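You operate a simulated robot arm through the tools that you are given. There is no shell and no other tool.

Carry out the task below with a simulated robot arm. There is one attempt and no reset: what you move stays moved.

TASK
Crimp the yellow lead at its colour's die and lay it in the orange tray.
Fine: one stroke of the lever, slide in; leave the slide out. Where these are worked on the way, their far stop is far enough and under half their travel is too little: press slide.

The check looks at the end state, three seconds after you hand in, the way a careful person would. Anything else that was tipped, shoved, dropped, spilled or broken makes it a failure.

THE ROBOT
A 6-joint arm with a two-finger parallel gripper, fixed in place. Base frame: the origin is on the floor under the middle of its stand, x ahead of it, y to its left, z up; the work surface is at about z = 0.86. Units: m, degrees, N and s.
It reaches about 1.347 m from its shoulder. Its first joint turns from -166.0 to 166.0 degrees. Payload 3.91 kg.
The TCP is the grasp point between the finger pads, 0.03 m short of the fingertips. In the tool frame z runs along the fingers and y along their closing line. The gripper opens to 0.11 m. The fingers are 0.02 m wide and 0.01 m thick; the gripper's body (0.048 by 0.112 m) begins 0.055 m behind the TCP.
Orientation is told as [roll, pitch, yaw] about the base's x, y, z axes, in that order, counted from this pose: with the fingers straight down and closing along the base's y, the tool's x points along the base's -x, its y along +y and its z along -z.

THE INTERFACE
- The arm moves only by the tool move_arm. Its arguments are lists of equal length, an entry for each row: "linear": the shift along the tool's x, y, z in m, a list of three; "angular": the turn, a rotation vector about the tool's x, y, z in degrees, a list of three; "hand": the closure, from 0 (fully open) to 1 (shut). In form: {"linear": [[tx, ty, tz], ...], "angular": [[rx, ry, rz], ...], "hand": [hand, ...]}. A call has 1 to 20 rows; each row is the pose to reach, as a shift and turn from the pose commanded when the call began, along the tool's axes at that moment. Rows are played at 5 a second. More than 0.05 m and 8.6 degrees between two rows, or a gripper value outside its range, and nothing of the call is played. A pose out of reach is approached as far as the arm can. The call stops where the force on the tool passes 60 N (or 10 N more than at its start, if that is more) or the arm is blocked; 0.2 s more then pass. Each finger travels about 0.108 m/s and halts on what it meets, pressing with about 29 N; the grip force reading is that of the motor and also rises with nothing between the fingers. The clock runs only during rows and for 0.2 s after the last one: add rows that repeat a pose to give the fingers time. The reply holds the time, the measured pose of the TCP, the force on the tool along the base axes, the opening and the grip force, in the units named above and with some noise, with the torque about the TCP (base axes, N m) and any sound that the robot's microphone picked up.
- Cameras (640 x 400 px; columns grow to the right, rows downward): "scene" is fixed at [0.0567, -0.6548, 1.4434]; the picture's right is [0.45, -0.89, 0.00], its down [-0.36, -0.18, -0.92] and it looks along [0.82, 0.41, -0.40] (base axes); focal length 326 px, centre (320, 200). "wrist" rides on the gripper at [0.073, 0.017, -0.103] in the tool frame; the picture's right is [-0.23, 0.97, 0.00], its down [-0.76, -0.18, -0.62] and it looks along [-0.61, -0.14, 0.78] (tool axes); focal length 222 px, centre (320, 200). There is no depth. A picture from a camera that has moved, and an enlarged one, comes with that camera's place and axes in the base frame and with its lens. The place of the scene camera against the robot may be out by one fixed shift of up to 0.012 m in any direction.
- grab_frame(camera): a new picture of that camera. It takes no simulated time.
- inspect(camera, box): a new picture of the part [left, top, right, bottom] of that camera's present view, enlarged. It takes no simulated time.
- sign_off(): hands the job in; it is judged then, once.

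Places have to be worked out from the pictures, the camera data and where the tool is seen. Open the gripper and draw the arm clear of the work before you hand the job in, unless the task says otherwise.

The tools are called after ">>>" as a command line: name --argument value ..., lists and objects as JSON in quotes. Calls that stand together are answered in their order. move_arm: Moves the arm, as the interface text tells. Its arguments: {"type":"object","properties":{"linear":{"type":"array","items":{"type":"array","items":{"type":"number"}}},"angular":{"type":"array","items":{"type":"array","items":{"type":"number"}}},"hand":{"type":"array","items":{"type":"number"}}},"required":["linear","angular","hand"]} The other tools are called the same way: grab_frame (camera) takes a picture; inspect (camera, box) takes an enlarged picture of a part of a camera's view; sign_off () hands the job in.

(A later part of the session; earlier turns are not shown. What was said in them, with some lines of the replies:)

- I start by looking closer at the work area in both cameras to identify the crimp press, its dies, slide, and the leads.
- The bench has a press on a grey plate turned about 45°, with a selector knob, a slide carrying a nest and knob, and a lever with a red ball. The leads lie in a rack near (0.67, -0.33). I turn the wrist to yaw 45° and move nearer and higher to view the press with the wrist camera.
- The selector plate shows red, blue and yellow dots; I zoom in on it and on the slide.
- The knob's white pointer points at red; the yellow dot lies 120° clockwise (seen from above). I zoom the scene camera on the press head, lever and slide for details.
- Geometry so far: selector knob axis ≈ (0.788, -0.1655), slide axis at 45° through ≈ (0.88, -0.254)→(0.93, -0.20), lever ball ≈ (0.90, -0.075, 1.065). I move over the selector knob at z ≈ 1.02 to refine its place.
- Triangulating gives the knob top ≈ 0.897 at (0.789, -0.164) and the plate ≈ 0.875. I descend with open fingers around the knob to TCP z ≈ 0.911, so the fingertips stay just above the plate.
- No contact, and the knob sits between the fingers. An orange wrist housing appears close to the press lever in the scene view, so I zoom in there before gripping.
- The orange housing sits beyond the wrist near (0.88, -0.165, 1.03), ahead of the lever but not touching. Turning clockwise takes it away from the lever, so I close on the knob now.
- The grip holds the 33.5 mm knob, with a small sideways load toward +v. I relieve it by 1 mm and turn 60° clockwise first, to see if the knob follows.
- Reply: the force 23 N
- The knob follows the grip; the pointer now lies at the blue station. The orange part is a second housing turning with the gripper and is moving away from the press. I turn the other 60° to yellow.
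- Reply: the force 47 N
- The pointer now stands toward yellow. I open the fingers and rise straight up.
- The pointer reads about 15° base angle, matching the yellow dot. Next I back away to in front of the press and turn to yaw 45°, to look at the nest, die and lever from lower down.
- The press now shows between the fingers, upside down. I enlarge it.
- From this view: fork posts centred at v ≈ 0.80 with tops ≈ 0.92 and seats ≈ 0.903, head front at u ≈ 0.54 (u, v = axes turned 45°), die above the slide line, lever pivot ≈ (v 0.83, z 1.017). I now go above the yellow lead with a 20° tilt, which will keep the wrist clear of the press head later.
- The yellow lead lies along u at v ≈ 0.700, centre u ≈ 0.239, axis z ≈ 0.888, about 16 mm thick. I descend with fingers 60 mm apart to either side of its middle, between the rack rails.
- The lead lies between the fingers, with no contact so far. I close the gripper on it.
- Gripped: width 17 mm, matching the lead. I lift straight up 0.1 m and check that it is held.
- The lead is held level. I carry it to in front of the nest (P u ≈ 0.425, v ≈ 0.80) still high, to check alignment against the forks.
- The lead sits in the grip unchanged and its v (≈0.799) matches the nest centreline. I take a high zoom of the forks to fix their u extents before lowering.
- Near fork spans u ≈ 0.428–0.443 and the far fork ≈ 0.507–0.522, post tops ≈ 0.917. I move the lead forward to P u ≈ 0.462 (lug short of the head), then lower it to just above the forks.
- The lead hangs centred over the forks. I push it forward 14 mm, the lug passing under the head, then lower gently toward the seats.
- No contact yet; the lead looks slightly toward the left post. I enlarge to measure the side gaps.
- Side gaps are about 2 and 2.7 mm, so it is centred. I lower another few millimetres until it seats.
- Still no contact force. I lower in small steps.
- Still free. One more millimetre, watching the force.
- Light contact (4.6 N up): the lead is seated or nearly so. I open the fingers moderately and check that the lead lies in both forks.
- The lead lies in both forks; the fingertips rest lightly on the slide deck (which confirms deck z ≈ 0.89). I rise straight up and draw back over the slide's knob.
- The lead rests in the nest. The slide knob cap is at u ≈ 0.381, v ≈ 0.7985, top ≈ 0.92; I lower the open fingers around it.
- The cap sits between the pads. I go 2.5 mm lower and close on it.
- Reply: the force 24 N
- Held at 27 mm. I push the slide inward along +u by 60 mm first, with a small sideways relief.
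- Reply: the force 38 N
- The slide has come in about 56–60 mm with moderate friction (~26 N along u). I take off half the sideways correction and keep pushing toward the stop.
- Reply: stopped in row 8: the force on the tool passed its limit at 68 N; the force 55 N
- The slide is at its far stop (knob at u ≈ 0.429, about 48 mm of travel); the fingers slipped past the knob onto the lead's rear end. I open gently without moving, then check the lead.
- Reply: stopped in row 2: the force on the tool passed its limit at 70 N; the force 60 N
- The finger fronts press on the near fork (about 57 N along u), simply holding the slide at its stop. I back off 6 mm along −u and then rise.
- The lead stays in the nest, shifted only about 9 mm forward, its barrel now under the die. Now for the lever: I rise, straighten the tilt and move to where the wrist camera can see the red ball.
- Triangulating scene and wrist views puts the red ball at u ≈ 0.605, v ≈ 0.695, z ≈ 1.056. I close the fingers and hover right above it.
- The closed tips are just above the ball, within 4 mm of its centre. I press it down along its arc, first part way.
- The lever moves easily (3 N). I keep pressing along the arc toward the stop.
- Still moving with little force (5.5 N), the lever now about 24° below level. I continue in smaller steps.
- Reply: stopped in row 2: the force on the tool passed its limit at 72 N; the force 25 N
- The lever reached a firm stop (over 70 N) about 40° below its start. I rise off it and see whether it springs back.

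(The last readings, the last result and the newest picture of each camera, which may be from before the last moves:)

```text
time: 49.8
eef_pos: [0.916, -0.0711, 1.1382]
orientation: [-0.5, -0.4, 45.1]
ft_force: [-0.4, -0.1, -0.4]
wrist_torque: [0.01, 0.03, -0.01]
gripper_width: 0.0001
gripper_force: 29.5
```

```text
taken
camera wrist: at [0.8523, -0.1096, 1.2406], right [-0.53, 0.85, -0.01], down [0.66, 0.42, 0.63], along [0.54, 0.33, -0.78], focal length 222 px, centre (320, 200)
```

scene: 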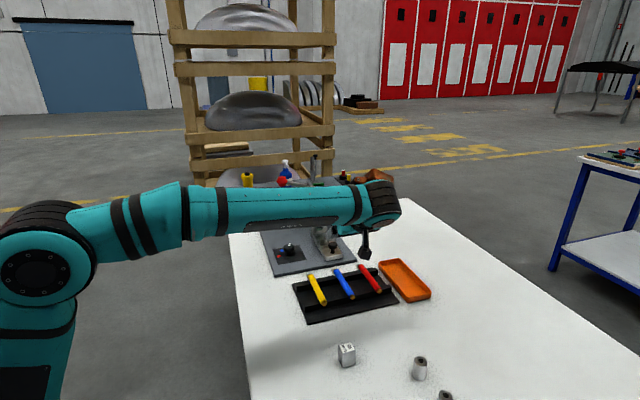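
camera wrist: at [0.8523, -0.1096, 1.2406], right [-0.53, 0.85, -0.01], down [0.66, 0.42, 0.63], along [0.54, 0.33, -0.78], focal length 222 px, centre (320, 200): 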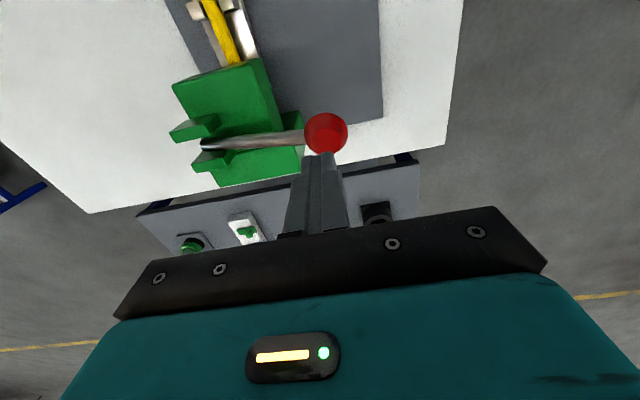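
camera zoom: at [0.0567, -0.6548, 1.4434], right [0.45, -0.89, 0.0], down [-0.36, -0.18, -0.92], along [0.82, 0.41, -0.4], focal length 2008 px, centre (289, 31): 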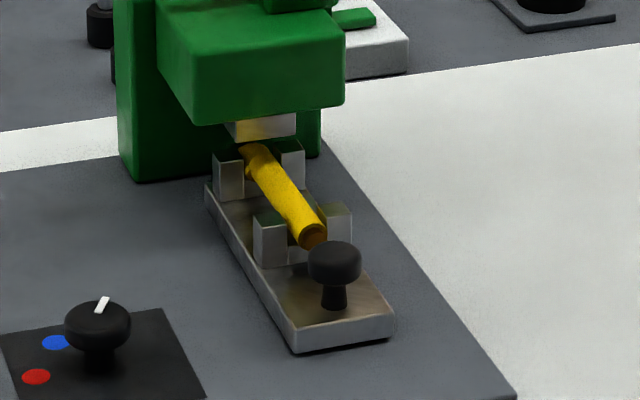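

The lever sprang back up: one full stroke done. Now I go back over the slide knob (now u ≈ 0.429) with the 20° tilt and open fingers.

>>> move_arm --linear '[[0.0346, -0.02, 0], [0.0692, -0.04, 0], [0.1038, -0.06, 0.02], [0.1384, -0.08, 0.045], [0.173, -0.1005, 0.07], [0.173, -0.1005, 0.1], [0.173, -0.1005, 0.118], [0.173, -0.1005, 0.118]]' --angular '[[-0.1, -4, 0], [-0.2, -8, 0], [-0.3, -12, 0], [-0.4, -16, 0], [-0.5, -19.6, 0], [-0.5, -19.6, 0], [-0.5, -19.6, 0], [-0.5, -19.6, 0]]' --hand '[1, 0.8, 0.6, 0.45, 0.45, 0.45, 0.45, 0.45]'

>>> inspect --camera "wrist" --box '[220, 60, 420, 220]'

>>> inspect --camera "scene" --box '[280, 160, 370, 270]'

```text
time: 51.6
eef_pos: [0.8687, -0.2647, 1.0193]
orientation: [-0.1, -19.9, 45.3]
ft_force: [-0.8, -0.5, 0.6]
wrist_torque: [0.01, 0.03, -0.01]
gripper_width: 0.0607
gripper_force: 0.0
```

```text
2.50 times, centred on (320, 140) of wrist
camera zoom: at [0.7824, -0.3251, 1.0912], right [-0.54, 0.84, 0.08], down [0.48, 0.23, 0.85], along [0.69, 0.49, -0.53], focal length 555 px, centre (320, 350)
```

zoom: 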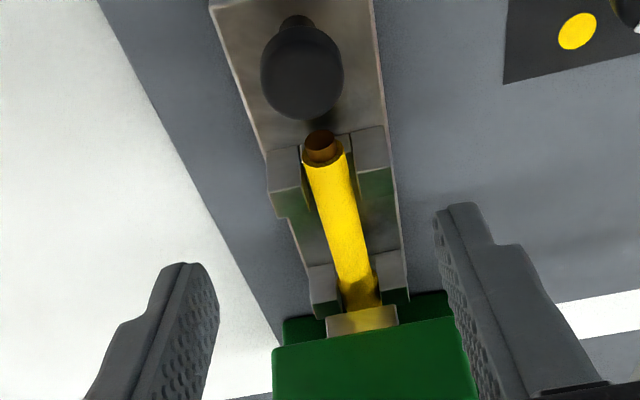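

```text
3.64 times, centred on (325, 215) of scene
camera zoom: at [0.0567, -0.6548, 1.4434], right [0.45, -0.89, 0.0], down [-0.36, -0.18, -0.92], along [0.82, 0.41, -0.4], focal length 1187 px, centre (302, 146)
```

zoom: 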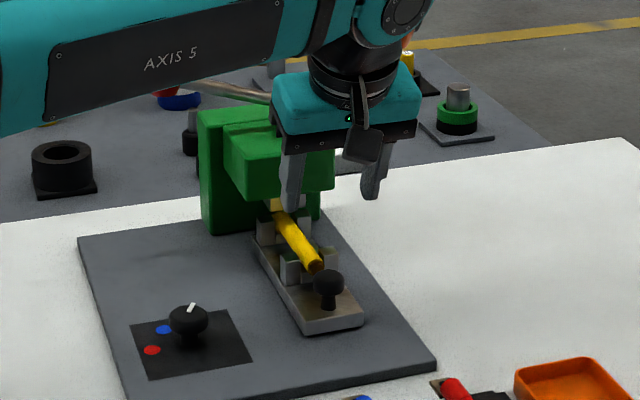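

The knob cap is at u ≈ 0.430, v ≈ 0.799. I lower around it and close.

>>> move_arm --linear '[[0.0083, 0.0017, 0.0221], [0.0166, 0.0017, 0.0442], [0.0249, 0.0017, 0.0663], [0.0291, 0.0017, 0.0775], [0.0332, 0.0017, 0.0884], [0.0332, 0.0017, 0.0884], [0.0332, 0.0017, 0.0884], [0.0332, 0.0017, 0.0884], [0.0332, 0.0017, 0.0884]]' --angular '[[0, 0, 0.25], [0, 0, 0.25], [0, 0, 0.25], [0, 0, 0.25], [0, 0, 0.25], [0, 0, 0.25], [0, 0, 0.25], [0, 0, 0.25], [0, 0, 0.25]]' --hand '[0.45, 0.45, 0.45, 0.45, 0.45, 0.7, 1, 1, 1]'

>>> inspect --camera "wrist" --box '[220, 60, 420, 220]'

```text
time: 53.6
eef_pos: [0.8665, -0.2652, 0.9262]
orientation: [0.0, -20.0, 44.9]
ft_force: [12.0, -11.4, 3.7]
wrist_torque: [-0.14, -0.21, -0.16]
gripper_width: 0.0272
gripper_force: 45.9
```

```text
2.50 times, centred on (320, 140) of wrist
camera zoom: at [0.7805, -0.3254, 0.997], right [-0.54, 0.84, 0.08], down [0.48, 0.23, 0.85], along [0.69, 0.49, -0.53], focal length 555 px, centre (320, 350)
```

zoom: 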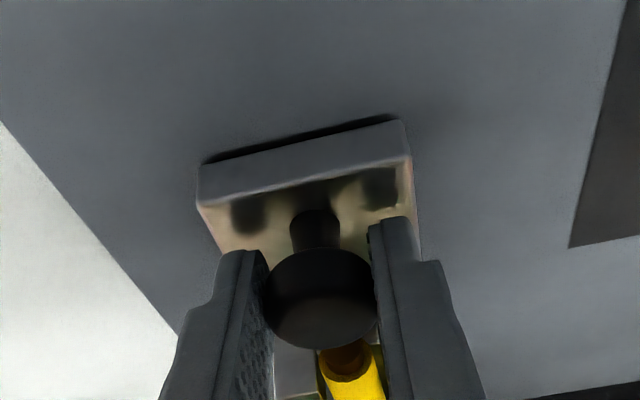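

Held on the cap. I pull the slide back out along −u by about 50 mm.

>>> move_arm --linear '[[0.0047, -0.0004, -0.0017], [0.0113, -0.0004, -0.0041], [0.0179, -0.0004, -0.0065], [0.0244, -0.0004, -0.0089], [0.031, -0.0004, -0.0113], [0.0376, -0.0004, -0.0137], [0.0432, -0.0004, -0.0157], [0.047, -0.0004, -0.0171], [0.047, -0.0004, -0.0171]]' --angular '[[0, 0, 0], [0, 0, 0], [0, 0, 0], [0, 0, 0], [0, 0, 0], [0, 0, 0], [0, 0, 0], [0, 0, 0], [0, 0, 0]]' --hand '[1, 1, 1, 1, 1, 1, 1, 1, 1]'

>>> inspect --camera "wrist" --box '[220, 60, 420, 220]'

>>> inspect --camera "scene" --box '[290, 190, 360, 270]'

```text
time: 55.6
eef_pos: [0.8301, -0.2999, 0.9255]
orientation: [-0.1, -20.0, 44.9]
ft_force: [12.7, -3.2, 4.8]
wrist_torque: [-0.01, -0.3, -0.04]
gripper_width: 0.027
gripper_force: 44.7
```

```text
2.50 times, centred on (320, 140) of wrist
camera zoom: at [0.7456, -0.3605, 0.997], right [-0.54, 0.84, 0.08], down [0.48, 0.23, 0.85], along [0.69, 0.49, -0.53], focal length 555 px, centre (320, 350)
```

zoom: 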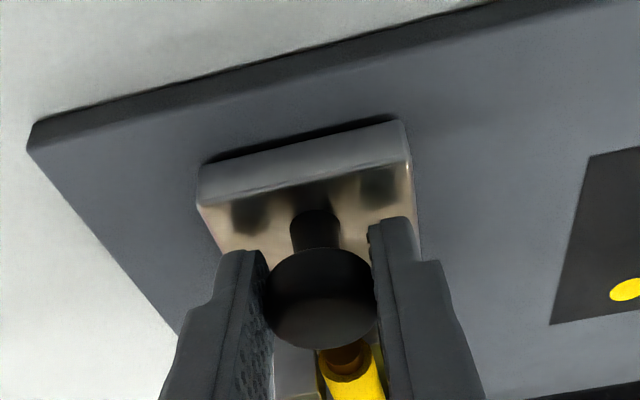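

```text
5.00 times, centred on (325, 230) of scene
camera zoom: at [0.0567, -0.6548, 1.4434], right [0.45, -0.89, 0.0], down [-0.36, -0.18, -0.92], along [0.82, 0.41, -0.4], focal length 1632 px, centre (295, 50)
```

zoom: 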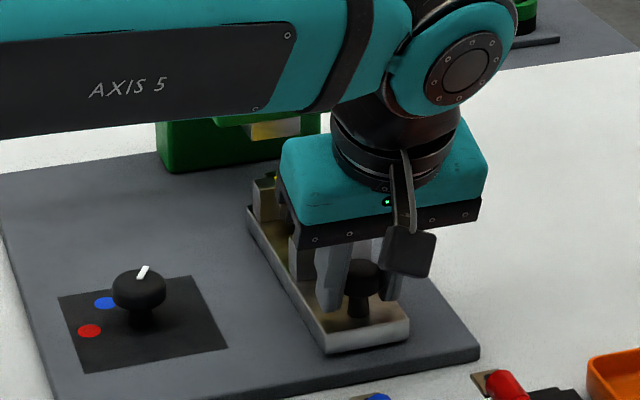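

The slide is back where it began (near end at the same image place). I open and rise clear of the knob.

>>> move_arm --linear '[[0, 0, 0], [0, 0, 0], [0, 0, 0], [-0.0068, 0, -0.0188], [-0.0171, 0, -0.047], [-0.0274, 0, -0.0752], [-0.0274, 0, -0.0752]]' --angular '[[0, 0, 0], [0, 0, 0], [0, 0, 0], [0, 0, 0], [0, 0, 0], [0, 0, 0], [0, 0, 0]]' --hand '[0.7, 0.45, 0.45, 0.45, 0.45, 0.45, 0.45]'

>>> inspect --camera "wrist" --box '[240, 60, 400, 210]'

>>> inspect --camera "scene" --box '[300, 195, 355, 265]'

```text
time: 57.2
eef_pos: [0.8302, -0.2989, 1.0076]
orientation: [0.1, -20.1, 45.0]
ft_force: [0.4, 0.2, -0.1]
wrist_torque: [-0.02, -0.03, 0.01]
gripper_width: 0.0605
gripper_force: 0.0
```

```text
2.67 times, centred on (320, 135) of wrist
camera zoom: at [0.7453, -0.3606, 1.0782], right [-0.54, 0.84, 0.08], down [0.48, 0.23, 0.85], along [0.69, 0.49, -0.53], focal length 592 px, centre (320, 373)
```

zoom: 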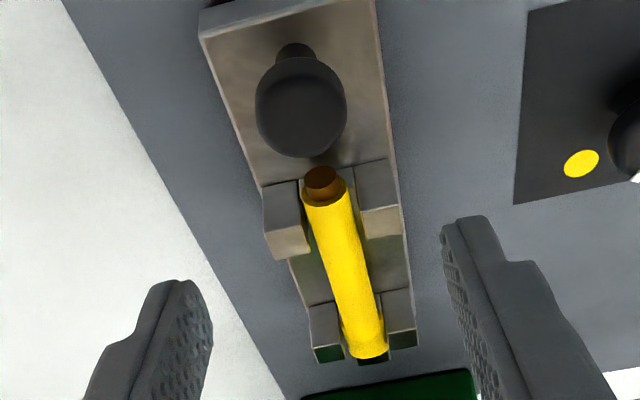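

```text
5.71 times, centred on (328, 230) of scene
camera zoom: at [0.0567, -0.6548, 1.4434], right [0.45, -0.89, 0.0], down [-0.36, -0.18, -0.92], along [0.82, 0.41, -0.4], focal length 1865 px, centre (277, 29)
```

zoom: 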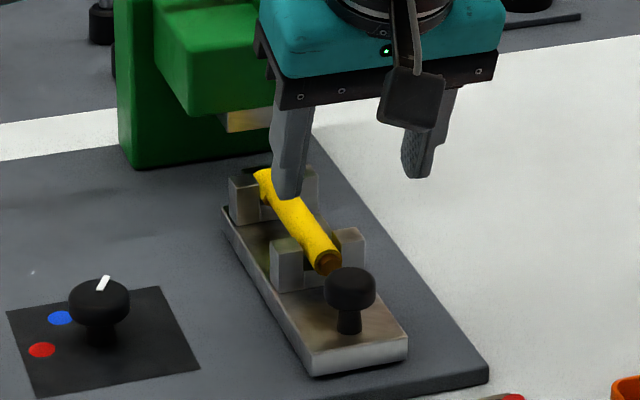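

The lead's front end looks changed; I zoom in on it to see the crimp.

>>> inspect --camera "wrist" --box '[310, 150, 360, 205]'

>>> inspect --camera "scene" --box '[312, 218, 342, 248]'

```text
7.27 times, centred on (335, 178) of wrist
camera zoom: at [0.7453, -0.3606, 1.0782], right [-0.54, 0.84, 0.08], down [0.48, 0.23, 0.85], along [0.69, 0.49, -0.53], focal length 1615 px, centre (211, 364)
```

zoom: 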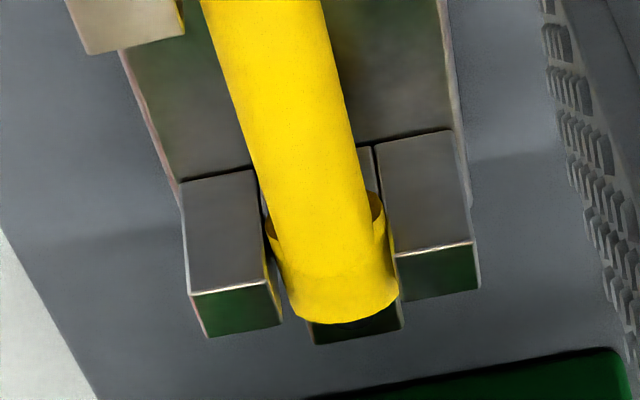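

```text
13.33 times, centred on (327, 233) of scene
camera zoom: at [0.0567, -0.6548, 1.4434], right [0.45, -0.89, 0.0], down [-0.36, -0.18, -0.92], along [0.82, 0.41, -0.4], focal length 4351 px, centre (227, -240)
```

zoom: 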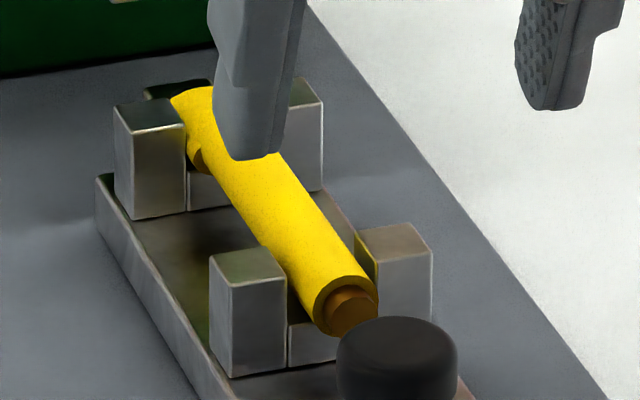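

The barrel is visibly crimped (flattened). I now go back over the middle of the lead and lower the open fingers on either side, between the forks.

>>> move_arm --linear '[[-0.03, 0, 0.0109], [-0.06, 0, 0.0218], [-0.0896, 0, 0.0326], [-0.0803, 0, 0.0583], [-0.0709, 0, 0.084], [-0.0663, 0, 0.0968], [-0.0616, 0, 0.1096], [-0.0616, 0, 0.1096]]' --angular '[[0, 0, 0], [0, 0, 0], [0, 0, 0], [0, 0, 0], [0, 0, 0], [0, 0, 0], [0, 0, 0], [0, 0, 0]]' --hand '[0.5, 0.6, 0.6, 0.6, 0.6, 0.6, 0.6, 0.6]'

>>> inspect --camera "wrist" --box '[260, 50, 380, 220]'

>>> inspect --camera "scene" --box '[305, 205, 350, 260]'

```text
time: 59.0
eef_pos: [0.8982, -0.2314, 0.9224]
orientation: [0.0, -20.0, 44.9]
ft_force: [-0.6, 0.7, 0.3]
wrist_torque: [0.0, 0.0, 0.03]
gripper_width: 0.044
gripper_force: 0.0
```

```text
2.35 times, centred on (320, 135) of wrist
camera zoom: at [0.8126, -0.293, 0.9949], right [-0.54, 0.84, 0.08], down [0.48, 0.23, 0.85], along [0.69, 0.49, -0.53], focal length 523 px, centre (320, 353)
```

zoom: 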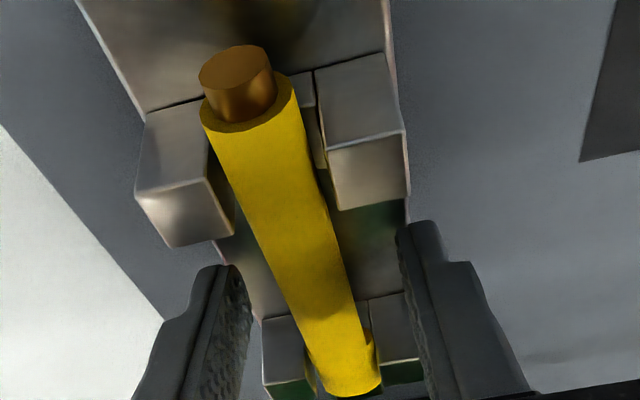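

```text
7.27 times, centred on (328, 232) of scene
camera zoom: at [0.0567, -0.6548, 1.4434], right [0.45, -0.89, 0.0], down [-0.36, -0.18, -0.92], along [0.82, 0.41, -0.4], focal length 2374 px, centre (266, -36)
```

zoom: 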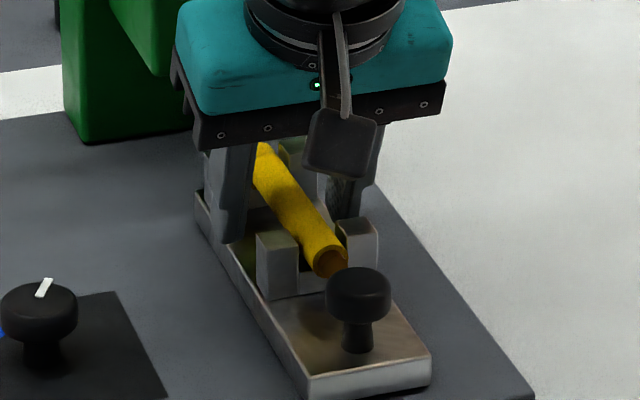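

Lead between the pads, no contact. I close on it.

>>> move_arm --linear '[[0, 0, 0], [0, 0, 0], [0, 0, 0], [0, 0, 0]]' --angular '[[0, 0, 0], [0, 0, 0], [0, 0, 0], [0, 0, 0]]' --hand '[0.8, 1, 1, 1]'

>>> inspect --camera "wrist" --box '[260, 50, 380, 220]'

```text
time: 60.0
eef_pos: [0.8981, -0.2324, 0.9247]
orientation: [0.0, -20.0, 45.2]
ft_force: [0.0, 0.1, -0.1]
wrist_torque: [0.02, 0.04, 0.02]
gripper_width: 0.017
gripper_force: 29.2
```

```text
2.35 times, centred on (320, 135) of wrist
camera zoom: at [0.8126, -0.2931, 0.995], right [-0.54, 0.84, 0.08], down [0.48, 0.23, 0.85], along [0.69, 0.49, -0.53], focal length 523 px, centre (320, 353)
```

zoom: 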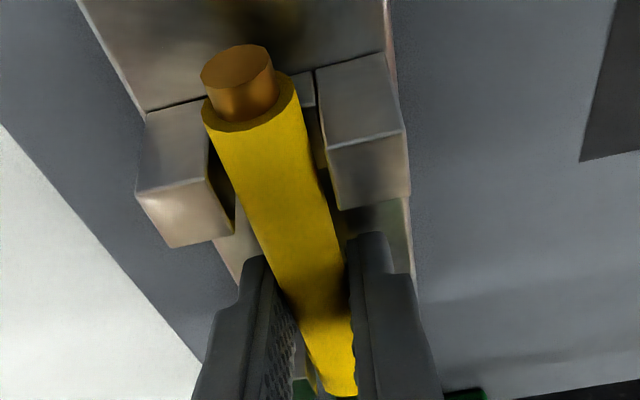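

Gripped at 17 mm. I lift 22 mm, back out from under the head in steps, then rise.

>>> move_arm --linear '[[-0.0038, 0, -0.0104], [-0.0075, 0, -0.0207], [-0.0009, 0, -0.0231], [0.0057, 0, -0.0255], [0.0023, 0, -0.0349], [0.0133, 0, -0.0389], [0.0243, 0, -0.0429], [0.0352, 0, -0.0469], [0.025, 0, -0.0751], [0.0147, 0, -0.1033], [0.0044, 0, -0.1315], [0.0044, 0, -0.1315]]' --angular '[[0, 0, 0], [0, 0, 0], [0, 0, 0], [0, 0, 0], [0, 0, 0], [0, 0, 0], [0, 0, 0], [0, 0, 0], [0, 0, 0], [0, 0, 0], [0, 0, 0], [0, 0, 0]]' --hand '[1, 1, 1, 1, 1, 1, 1, 1, 1, 1, 1, 1]'

>>> inspect --camera "wrist" --box '[220, 40, 420, 220]'

>>> inspect --camera "scene" --box '[260, 150, 450, 320]'

```text
time: 62.6
eef_pos: [0.8613, -0.267, 1.0467]
orientation: [-0.1, -20.1, 45.1]
ft_force: [0.4, -0.2, -0.6]
wrist_torque: [0.05, -0.01, 0.0]
gripper_width: 0.017
gripper_force: 29.3
```

```text
2.22 times, centred on (320, 130) of wrist
camera zoom: at [0.7777, -0.3277, 1.1179], right [-0.54, 0.84, 0.08], down [0.48, 0.23, 0.85], along [0.69, 0.49, -0.53], focal length 494 px, centre (320, 356)
```

zoom: 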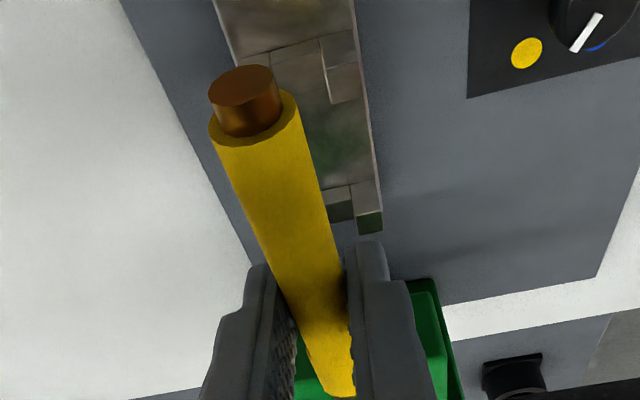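

```text
2.35 times, centred on (355, 235) of scene
camera zoom: at [0.0567, -0.6548, 1.4434], right [0.45, -0.89, 0.0], down [-0.36, -0.18, -0.92], along [0.82, 0.41, -0.4], focal length 768 px, centre (238, 118)
```

zoom: 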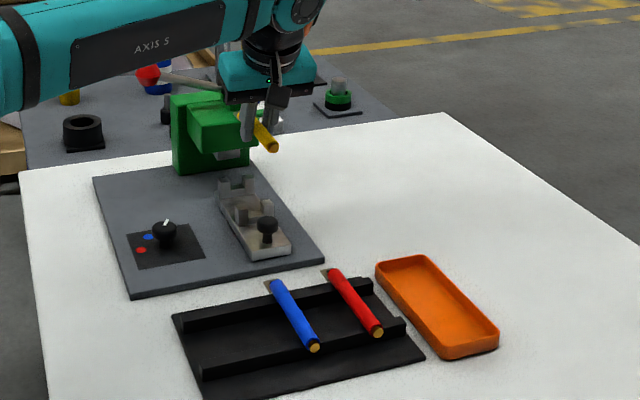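

Lead extracted; everything else stands. The orange tray spans about u 0.12–0.30, v 0.91–0.99, turned a few degrees. I carry the lead high to just short of the tray to see it with the wrist camera.

>>> move_arm --linear '[[0.0378, -0.0164, -0.0138], [0.0757, -0.0329, -0.0275], [0.1135, -0.0493, -0.0413], [0.1513, -0.0657, -0.0551], [0.1891, -0.0821, -0.0688], [0.227, -0.0986, -0.0826], [0.2648, -0.115, -0.0963], [0.3026, -0.1314, -0.1101], [0.3026, -0.1314, -0.1101]]' --angular '[[0, 0, 0], [0, 0, 0], [0, 0, 0], [0, 0, 0], [0, 0, 0], [0, 0, 0], [0, 0, 0], [0, 0, 0], [0, 0, 0]]' --hand '[1, 1, 1, 1, 1, 1, 1, 1, 1]'

>>> grab_frame --camera "wrist"

>>> inspect --camera "wrist" --box '[220, 40, 420, 220]'

>>> grab_frame --camera "scene"

```text
time: 64.6
eef_pos: [0.7278, -0.5878, 1.0473]
orientation: [0.0, -20.0, 45.0]
ft_force: [0.3, 1.1, -0.6]
wrist_torque: [0.02, 0.01, 0.01]
gripper_width: 0.0168
gripper_force: 29.2
```

```text
taken
camera wrist: at [0.642, -0.6486, 1.1172], right [-0.54, 0.84, 0.08], down [0.48, 0.23, 0.85], along [0.69, 0.49, -0.53], focal length 222 px, centre (320, 200)
```

wrist: 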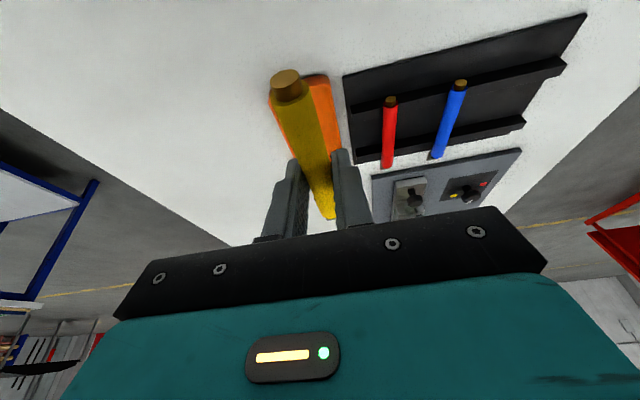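

```text
2.22 times, centred on (320, 130) of wrist
camera zoom: at [0.642, -0.6486, 1.1172], right [-0.54, 0.84, 0.08], down [0.48, 0.23, 0.85], along [0.69, 0.49, -0.53], focal length 494 px, centre (320, 356)
```

zoom: 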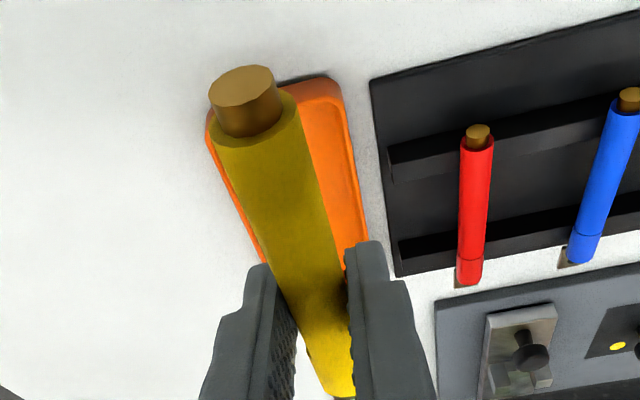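

```text
taken
```

scene: 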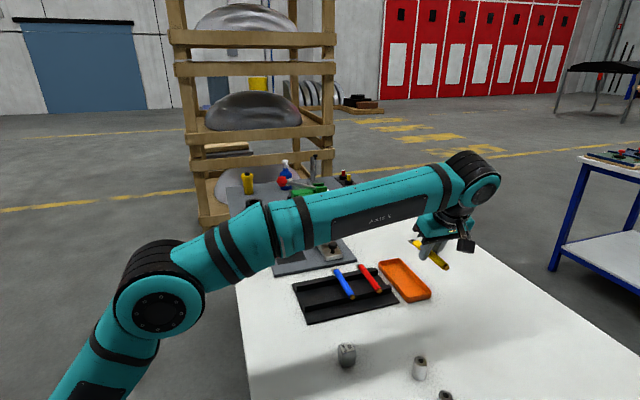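

From this view the tray spans v ≈ 0.915–0.987 and u ≈ 0.129–0.299, parallel to the lead. I bring the lead over its centre and lower to just above the rim.

>>> move_arm --linear '[[-0.0333, -0.0071, 0.0121], [-0.0665, -0.0143, 0.0242], [-0.0998, -0.0214, 0.0363], [-0.0862, -0.0214, 0.0739], [-0.0725, -0.0214, 0.1115], [-0.0588, -0.0214, 0.1491], [-0.0588, -0.0214, 0.1491]]' --angular '[[0, 0, 0], [0, 0, 0], [0, 0, 0], [0, 0, 0], [0, 0, 0], [0, 0, 0], [0, 0, 0]]' --hand '[1, 1, 1, 1, 1, 1, 1]'

>>> inspect --camera "wrist" --box '[200, 0, 440, 220]'

>>> inspect --camera "scene" --box '[350, 220, 470, 320]'

```text
time: 66.2
eef_pos: [0.8182, -0.5294, 0.9254]
orientation: [0.0, -20.0, 45.0]
ft_force: [0.2, -0.4, -1.5]
wrist_torque: [0.03, 0.0, 0.01]
gripper_width: 0.0167
gripper_force: 29.1
```

```text
1.82 times, centred on (320, 110) of wrist
camera zoom: at [0.7335, -0.5897, 0.9982], right [-0.54, 0.84, 0.08], down [0.48, 0.23, 0.85], along [0.69, 0.49, -0.53], focal length 404 px, centre (320, 364)
```

zoom: 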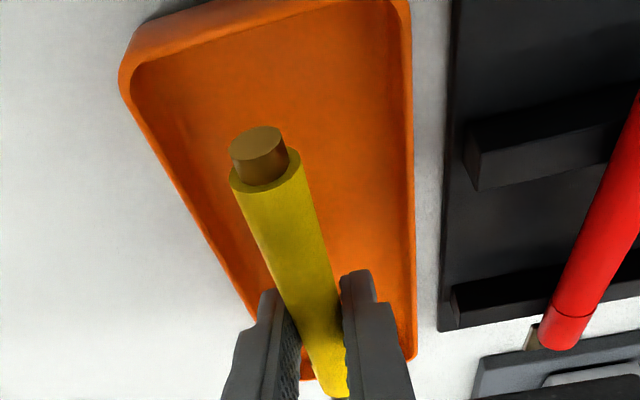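

```text
4.00 times, centred on (410, 270) of scene
camera zoom: at [0.0567, -0.6548, 1.4434], right [0.45, -0.89, 0.0], down [-0.36, -0.18, -0.92], along [0.82, 0.41, -0.4], focal length 1305 px, centre (-40, -80)
```

zoom: 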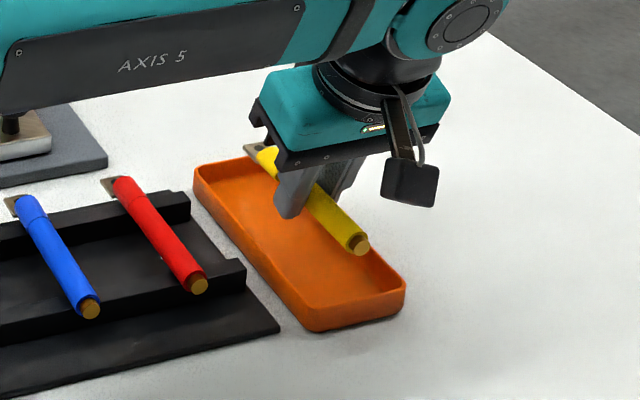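

The lead is well centred over the tray (copper end u ≈ 0.148, lug end ≈ 0.284, tray inside ≈ 0.134–0.295). I lower into it in decreasing steps.

>>> move_arm --linear '[[0.0034, 0.001, 0.0094], [0.0058, 0.001, 0.016], [0.0082, 0.001, 0.0226], [0.0082, 0.001, 0.0226]]' --angular '[[0, 0, 0], [0, 0, 0], [0, 0, 0], [0, 0, 0]]' --hand '[1, 1, 1, 1]'

>>> inspect --camera "scene" --box '[360, 230, 450, 310]'

>>> inspect --camera "wrist" --box '[200, 0, 440, 220]'

```text
time: 67.2
eef_pos: [0.8178, -0.5274, 0.9008]
orientation: [0.0, -20.1, 45.1]
ft_force: [0.0, -0.1, -1.5]
wrist_torque: [-0.01, -0.01, -0.01]
gripper_width: 0.0167
gripper_force: 29.0
```

```text
5.00 times, centred on (405, 270) of scene
camera zoom: at [0.0567, -0.6548, 1.4434], right [0.45, -0.89, 0.0], down [-0.36, -0.18, -0.92], along [0.82, 0.41, -0.4], focal length 1632 px, centre (-105, -150)
```

zoom: 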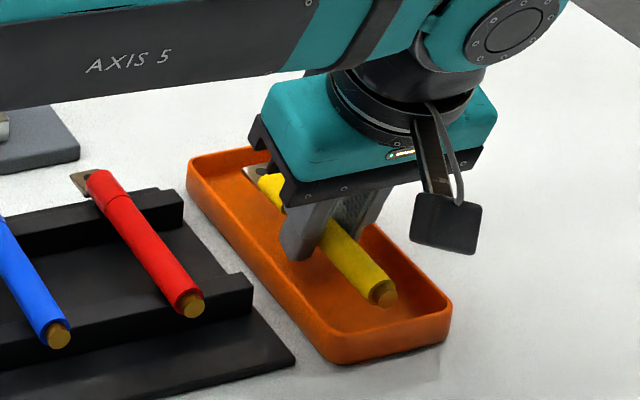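

```text
1.82 times, centred on (320, 110) of wrist
camera zoom: at [0.7319, -0.5881, 0.9733], right [-0.54, 0.84, 0.08], down [0.48, 0.23, 0.85], along [0.69, 0.49, -0.53], focal length 404 px, centre (320, 364)
```

zoom: 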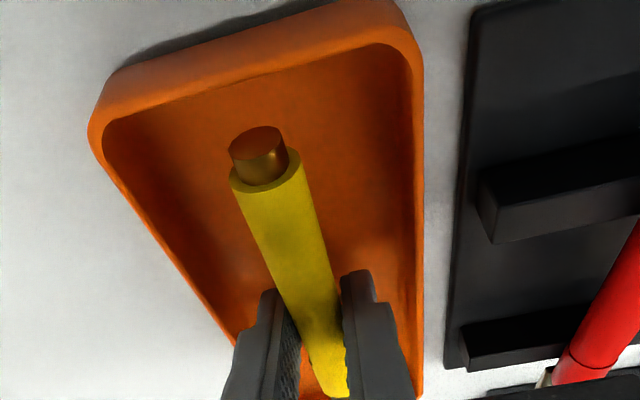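

The lead is inside the tray walls. I lower by a few more millimetres, watching for floor contact.

>>> move_arm --linear '[[0.0005, 0, 0.0014], [0.001, 0, 0.0028], [0.001, 0, 0.0028]]' --angular '[[0, 0, 0], [0, 0, 0], [0, 0, 0]]' --hand '[1, 1, 1]'

>>> move_arm --linear '[[0.0003, 0, 0.0009], [0.0007, 0, 0.0019], [0.0007, 0, 0.0019]]' --angular '[[0, 0, 0], [0, 0, 0], [0, 0, 0]]' --hand '[1, 1, 1]'

```text
time: 68.0
eef_pos: [0.8178, -0.5276, 0.898]
orientation: [0.0, -20.0, 45.0]
ft_force: [0.0, -0.7, -0.2]
wrist_torque: [0.0, 0.01, -0.01]
gripper_width: 0.0165
gripper_force: 28.4
```

```text
time: 68.8
eef_pos: [0.8169, -0.5278, 0.896]
orientation: [0.0, -20.0, 44.9]
ft_force: [0.5, -0.7, -0.6]
wrist_torque: [0.02, 0.02, 0.01]
gripper_width: 0.0169
gripper_force: 29.3
```

No contact yet; one more millimetre.

>>> move_arm --linear '[[0.0002, 0, 0.0005], [0.0004, 0, 0.001], [0.0004, 0, 0.001]]' --angular '[[0, 0, 0], [0, 0, 0], [0, 0, 0]]' --hand '[1, 1, 1]'

>>> inspect --camera "scene" --box '[365, 235, 445, 305]'

```text
time: 69.6
eef_pos: [0.8188, -0.5272, 0.8943]
orientation: [0.0, -19.9, 45.0]
ft_force: [-0.8, 1.1, -0.8]
wrist_torque: [0.02, 0.01, 0.0]
gripper_width: 0.0168
gripper_force: 29.2
```

```text
5.71 times, centred on (405, 270) of scene
camera zoom: at [0.0567, -0.6548, 1.4434], right [0.45, -0.89, 0.0], down [-0.36, -0.18, -0.92], along [0.82, 0.41, -0.4], focal length 1865 px, centre (-166, -200)
```

zoom: 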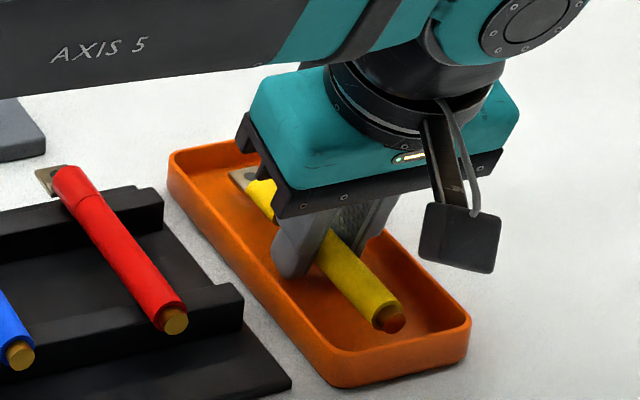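

Still free; I try another 1.2 mm.

>>> move_arm --linear '[[0.0002, 0, 0.0006], [0.0004, 0, 0.0011], [0.0004, 0, 0.0011]]' --angular '[[0, 0, 0], [0, 0, 0], [0, 0, 0]]' --hand '[1, 1, 1]'

```text
time: 70.4
eef_pos: [0.8177, -0.5268, 0.8959]
orientation: [-0.1, -19.9, 45.0]
ft_force: [8.3, -6.5, 14.6]
wrist_torque: [-0.06, -0.17, -0.08]
gripper_width: 0.017
gripper_force: 28.8
```

The fingertips touch the tray floor (14 N). I ease up 1 mm and open just past the lead's width so it settles between the fingers.

>>> move_arm --linear '[[-0.0004, 0, -0.001], [-0.0004, 0, -0.001], [-0.0004, 0, -0.001], [-0.0004, 0, -0.001]]' --angular '[[0, 0, 0], [0, 0, 0], [0, 0, 0], [0, 0, 0]]' --hand '[1, 0.83, 0.81, 0.81]'

>>> inspect --camera "scene" --box '[365, 235, 445, 305]'

>>> inspect --camera "wrist" --box '[200, 0, 440, 220]'

```text
time: 71.4
eef_pos: [0.8173, -0.527, 0.8955]
orientation: [-0.1, -20.0, 45.0]
ft_force: [8.3, -3.9, 14.0]
wrist_torque: [-0.08, -0.18, -0.02]
gripper_width: 0.0175
gripper_force: 0.0
```

```text
5.71 times, centred on (405, 270) of scene
camera zoom: at [0.0567, -0.6548, 1.4434], right [0.45, -0.89, 0.0], down [-0.36, -0.18, -0.92], along [0.82, 0.41, -0.4], focal length 1865 px, centre (-166, -200)
```

zoom: 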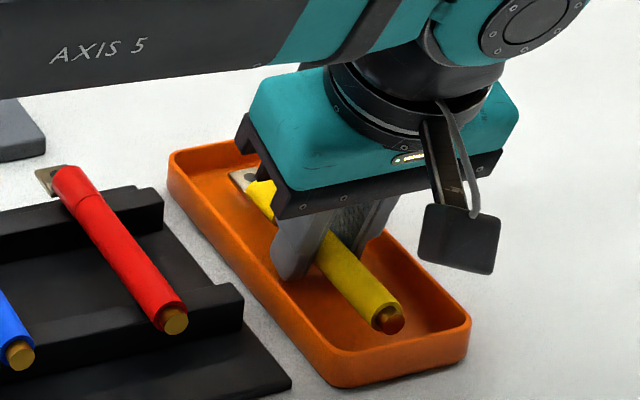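

```text
1.82 times, centred on (320, 110) of wrist
camera zoom: at [0.7321, -0.5872, 0.967], right [-0.54, 0.84, 0.08], down [0.48, 0.23, 0.85], along [0.69, 0.49, -0.53], focal length 404 px, centre (320, 364)
```

zoom: 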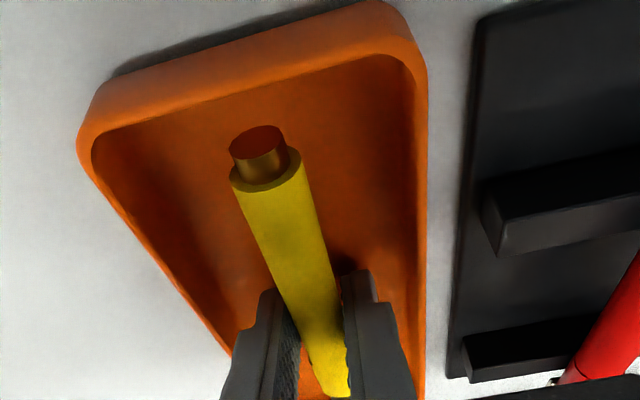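

The grip is loose (0 N) but the lead hasn't slid yet. I open a bit wider to let it down.

>>> move_arm --linear '[[0, 0, 0], [0, 0, 0], [0, 0, 0], [0, 0, 0]]' --angular '[[0, 0, 0], [0, 0, 0], [0, 0, 0], [0, 0, 0]]' --hand '[0.79, 0.77, 0.74, 0.74]'

>>> inspect --camera "scene" --box '[365, 235, 445, 305]'

>>> inspect --camera "wrist" --box '[200, 0, 440, 220]'

```text
time: 72.4
eef_pos: [0.8167, -0.527, 0.8965]
orientation: [-0.1, -20.0, 45.0]
ft_force: [7.3, -6.3, 13.3]
wrist_torque: [-0.08, -0.09, -0.08]
gripper_width: 0.0235
gripper_force: 0.0
```

```text
5.71 times, centred on (405, 270) of scene
camera zoom: at [0.0567, -0.6548, 1.4434], right [0.45, -0.89, 0.0], down [-0.36, -0.18, -0.92], along [0.82, 0.41, -0.4], focal length 1865 px, centre (-166, -200)
```

zoom: 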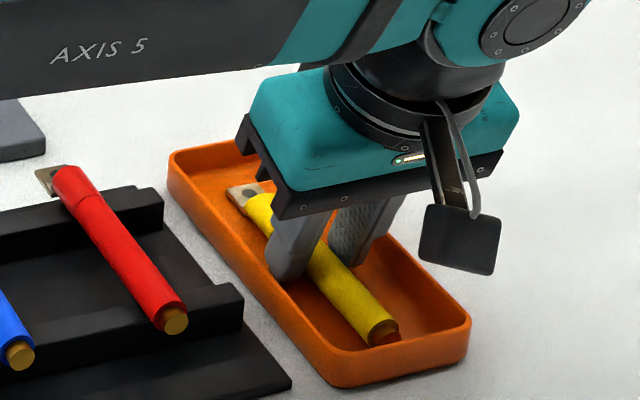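

```text
1.82 times, centred on (320, 110) of wrist
camera zoom: at [0.7318, -0.5875, 0.967], right [-0.54, 0.84, 0.08], down [0.48, 0.23, 0.85], along [0.69, 0.49, -0.53], focal length 404 px, centre (320, 364)
```

zoom: 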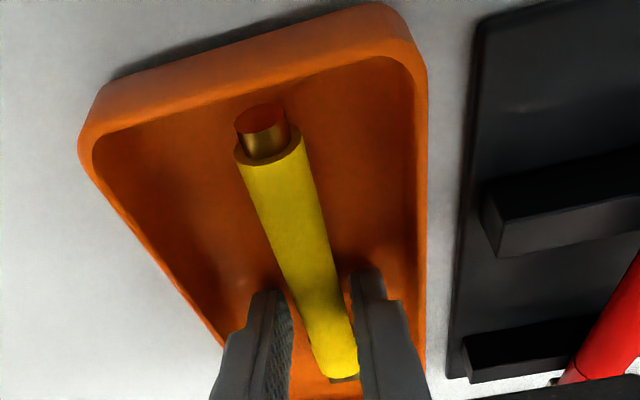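

The lead lies on the tray floor. I open slightly more and rise straight up.

>>> move_arm --linear '[[-0.0005, 0, -0.0014], [-0.0005, 0, -0.0014], [-0.0034, 0, -0.0094], [-0.0103, 0, -0.0282], [-0.0205, 0, -0.0564], [-0.0308, 0, -0.0846], [-0.041, 0, -0.1128], [-0.041, 0, -0.1128]]' --angular '[[0, 0, 0], [0, 0, 0], [0, 0, 0], [0, 0, 0], [0, 0, 0], [0, 0, 0], [0, 0, 0], [0, 0, 0]]' --hand '[0.7, 0.68, 0.68, 0.68, 0.68, 0.5, 0.3, 0.3]'

>>> grab_frame --camera "wrist"

>>> inspect --camera "scene" --box '[350, 230, 450, 310]'

```text
time: 74.2
eef_pos: [0.8171, -0.5257, 1.0153]
orientation: [0.0, -20.0, 45.0]
ft_force: [0.0, 0.2, 0.7]
wrist_torque: [0.01, -0.04, 0.01]
gripper_width: 0.0771
gripper_force: 0.3
```

```text
taken
camera wrist: at [0.7321, -0.5862, 1.0875], right [-0.54, 0.84, 0.08], down [0.48, 0.23, 0.85], along [0.69, 0.49, -0.53], focal length 222 px, centre (320, 200)
```

wrist: 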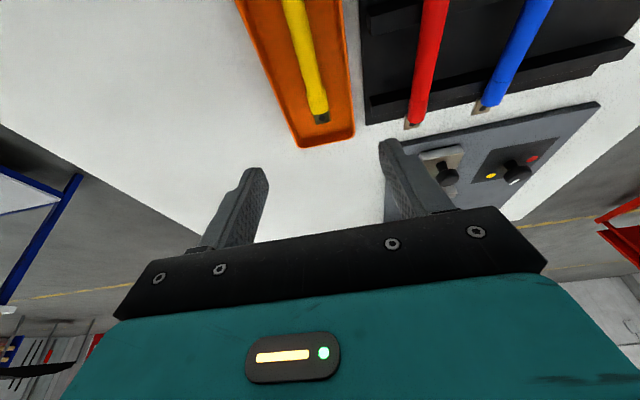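

```text
5.00 times, centred on (400, 270) of scene
camera zoom: at [0.0567, -0.6548, 1.4434], right [0.45, -0.89, 0.0], down [-0.36, -0.18, -0.92], along [0.82, 0.41, -0.4], focal length 1632 px, centre (-80, -150)
```

zoom: 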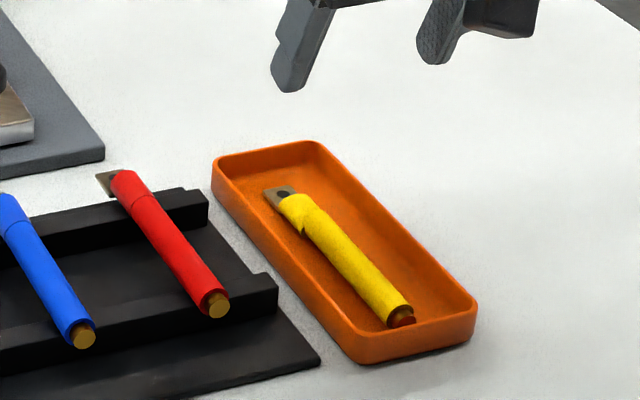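

The crimped lead lies in the tray. I draw the arm up and back, clear of the work, and check the whole scene.

>>> move_arm --linear '[[-0.0154, 0, -0.0423], [-0.0308, 0, -0.0846], [-0.0462, 0, -0.1269], [-0.0616, 0, -0.1692], [-0.03, 0.02, -0.19], [0.005, 0.04, -0.205], [0.04, 0.06, -0.22], [0.075, 0.08, -0.235], [0.11, 0.1, -0.25], [0.11, 0.1, -0.25]]' --angular '[[0, 0, 0], [0, 0, 0], [0, 0, 0], [0, 0, 0], [0, 4, 0], [0, 8, 0], [0, 12, 0], [0, 16, 0], [0, 20, 0], [0, 20, 0]]' --hand '[0.3, 0.2, 0.1, 0, 0, 0, 0, 0, 0, 0]'

>>> grab_frame --camera "scene"

>>> inspect --camera "scene" --box '[250, 165, 450, 325]'

>>> grab_frame --camera "wrist"

```text
time: 76.4
eef_pos: [0.6109, -0.5873, 1.2056]
orientation: [-0.3, 0.0, 45.0]
ft_force: [-0.1, -0.3, -0.1]
wrist_torque: [-0.01, 0.01, 0.01]
gripper_width: 0.1103
gripper_force: 0.0
out of reach, approached as far as the arm can: row 3, 4, 5, 6, 7, 8, 9, 10
```

```text
taken
```

scene: 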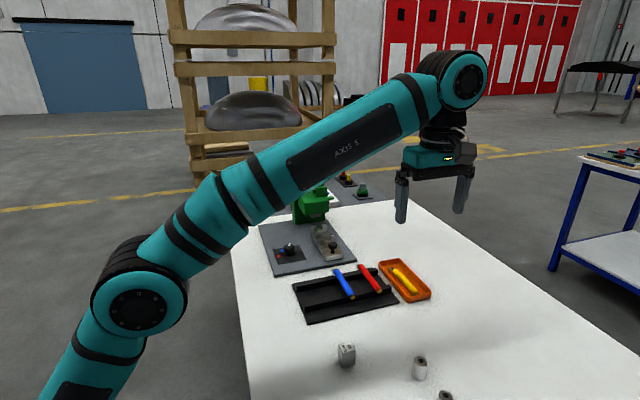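

```text
2.50 times, centred on (350, 245) of scene
camera zoom: at [0.0567, -0.6548, 1.4434], right [0.45, -0.89, 0.0], down [-0.36, -0.18, -0.92], along [0.82, 0.41, -0.4], focal length 816 px, centre (245, 88)
```

zoom: 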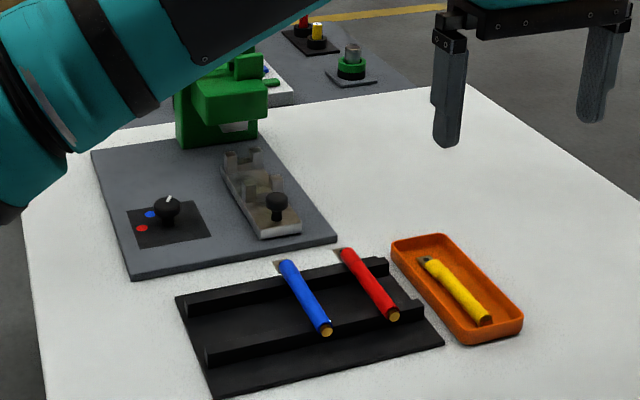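

```text
taken
camera wrist: at [0.5477, -0.6254, 1.3088], right [-0.53, 0.85, -0.01], down [0.66, 0.42, 0.62], along [0.53, 0.33, -0.78], focal length 222 px, centre (320, 200)
```

wrist: 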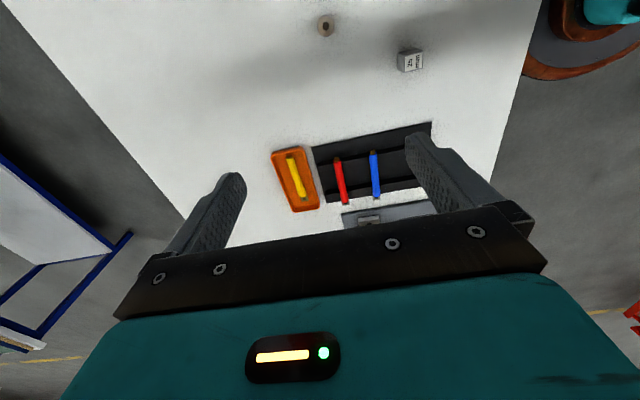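

Slide out, lever up, dial on yellow, other leads and objects undisturbed. One last close look at the tray before handing in.

>>> inspect --camera "wrist" --box '[260, 135, 340, 220]'

>>> inspect --camera "scene" --box '[370, 250, 440, 310]'

```text
4.71 times, centred on (300, 178) of wrist
camera zoom: at [0.5477, -0.6254, 1.3088], right [-0.53, 0.85, -0.01], down [0.66, 0.42, 0.62], along [0.53, 0.33, -0.78], focal length 1045 px, centre (414, 306)
```

zoom: 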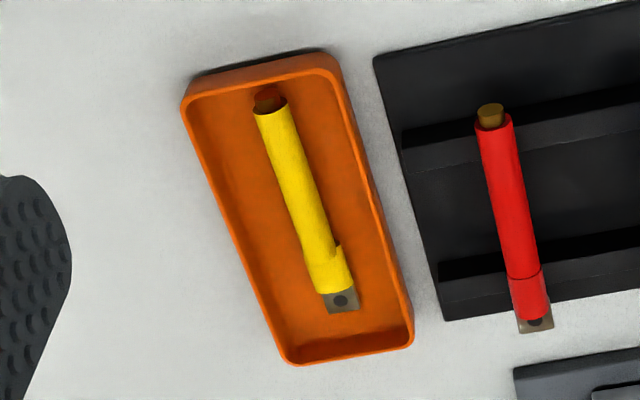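

```text
6.67 times, centred on (405, 280) of scene
camera zoom: at [0.0567, -0.6548, 1.4434], right [0.45, -0.89, 0.0], down [-0.36, -0.18, -0.92], along [0.82, 0.41, -0.4], focal length 2176 px, centre (-247, -333)
```

zoom: 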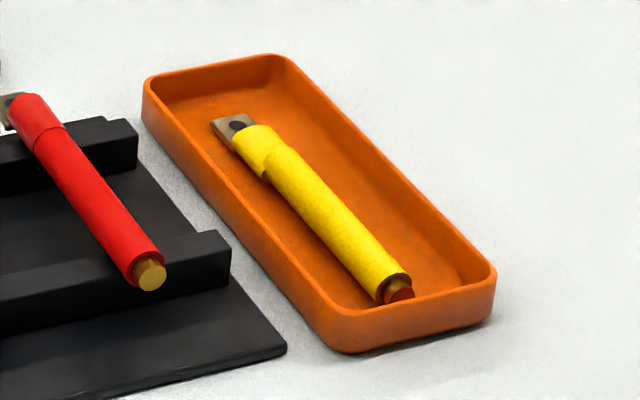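

The crimped yellow lead lies flat inside the orange tray, and the arm is clear with its gripper open. I hand the job in.

>>> sign_off

```text
The job is handed in.
```

I crimped the yellow lead at the yellow die and laid it in the orange tray, and the job is handed in. I haven't seen the check's verdict.

- **Die:** I turned the selector knob 120° clockwise from red to yellow. The pointer lined up with the yellow dot to within a few degrees.
- **Slide in:** I pushed the slide to its far stop, about 48 mm of travel. My fingers slipped off the knob at the stop and closed on the back end of the lead, which moved up to about 9 mm along the nest. It stayed seated in both forks.
- **Stroke:** I made one full stroke of the lever to a firm stop, and it sprang back up on its own. Afterwards the barrel next to the lug was visibly flattened.
- **Slide out:** I pulled the slide back to where it started and left it out.
- **Tray:** The fingertips touched the tray floor before the lead did, so the lead dropped about 1 cm when I released it. It lies flat inside the tray walls.

In the last pictures the red and blue leads are still in the rack, and nothing else looks moved or tipped.
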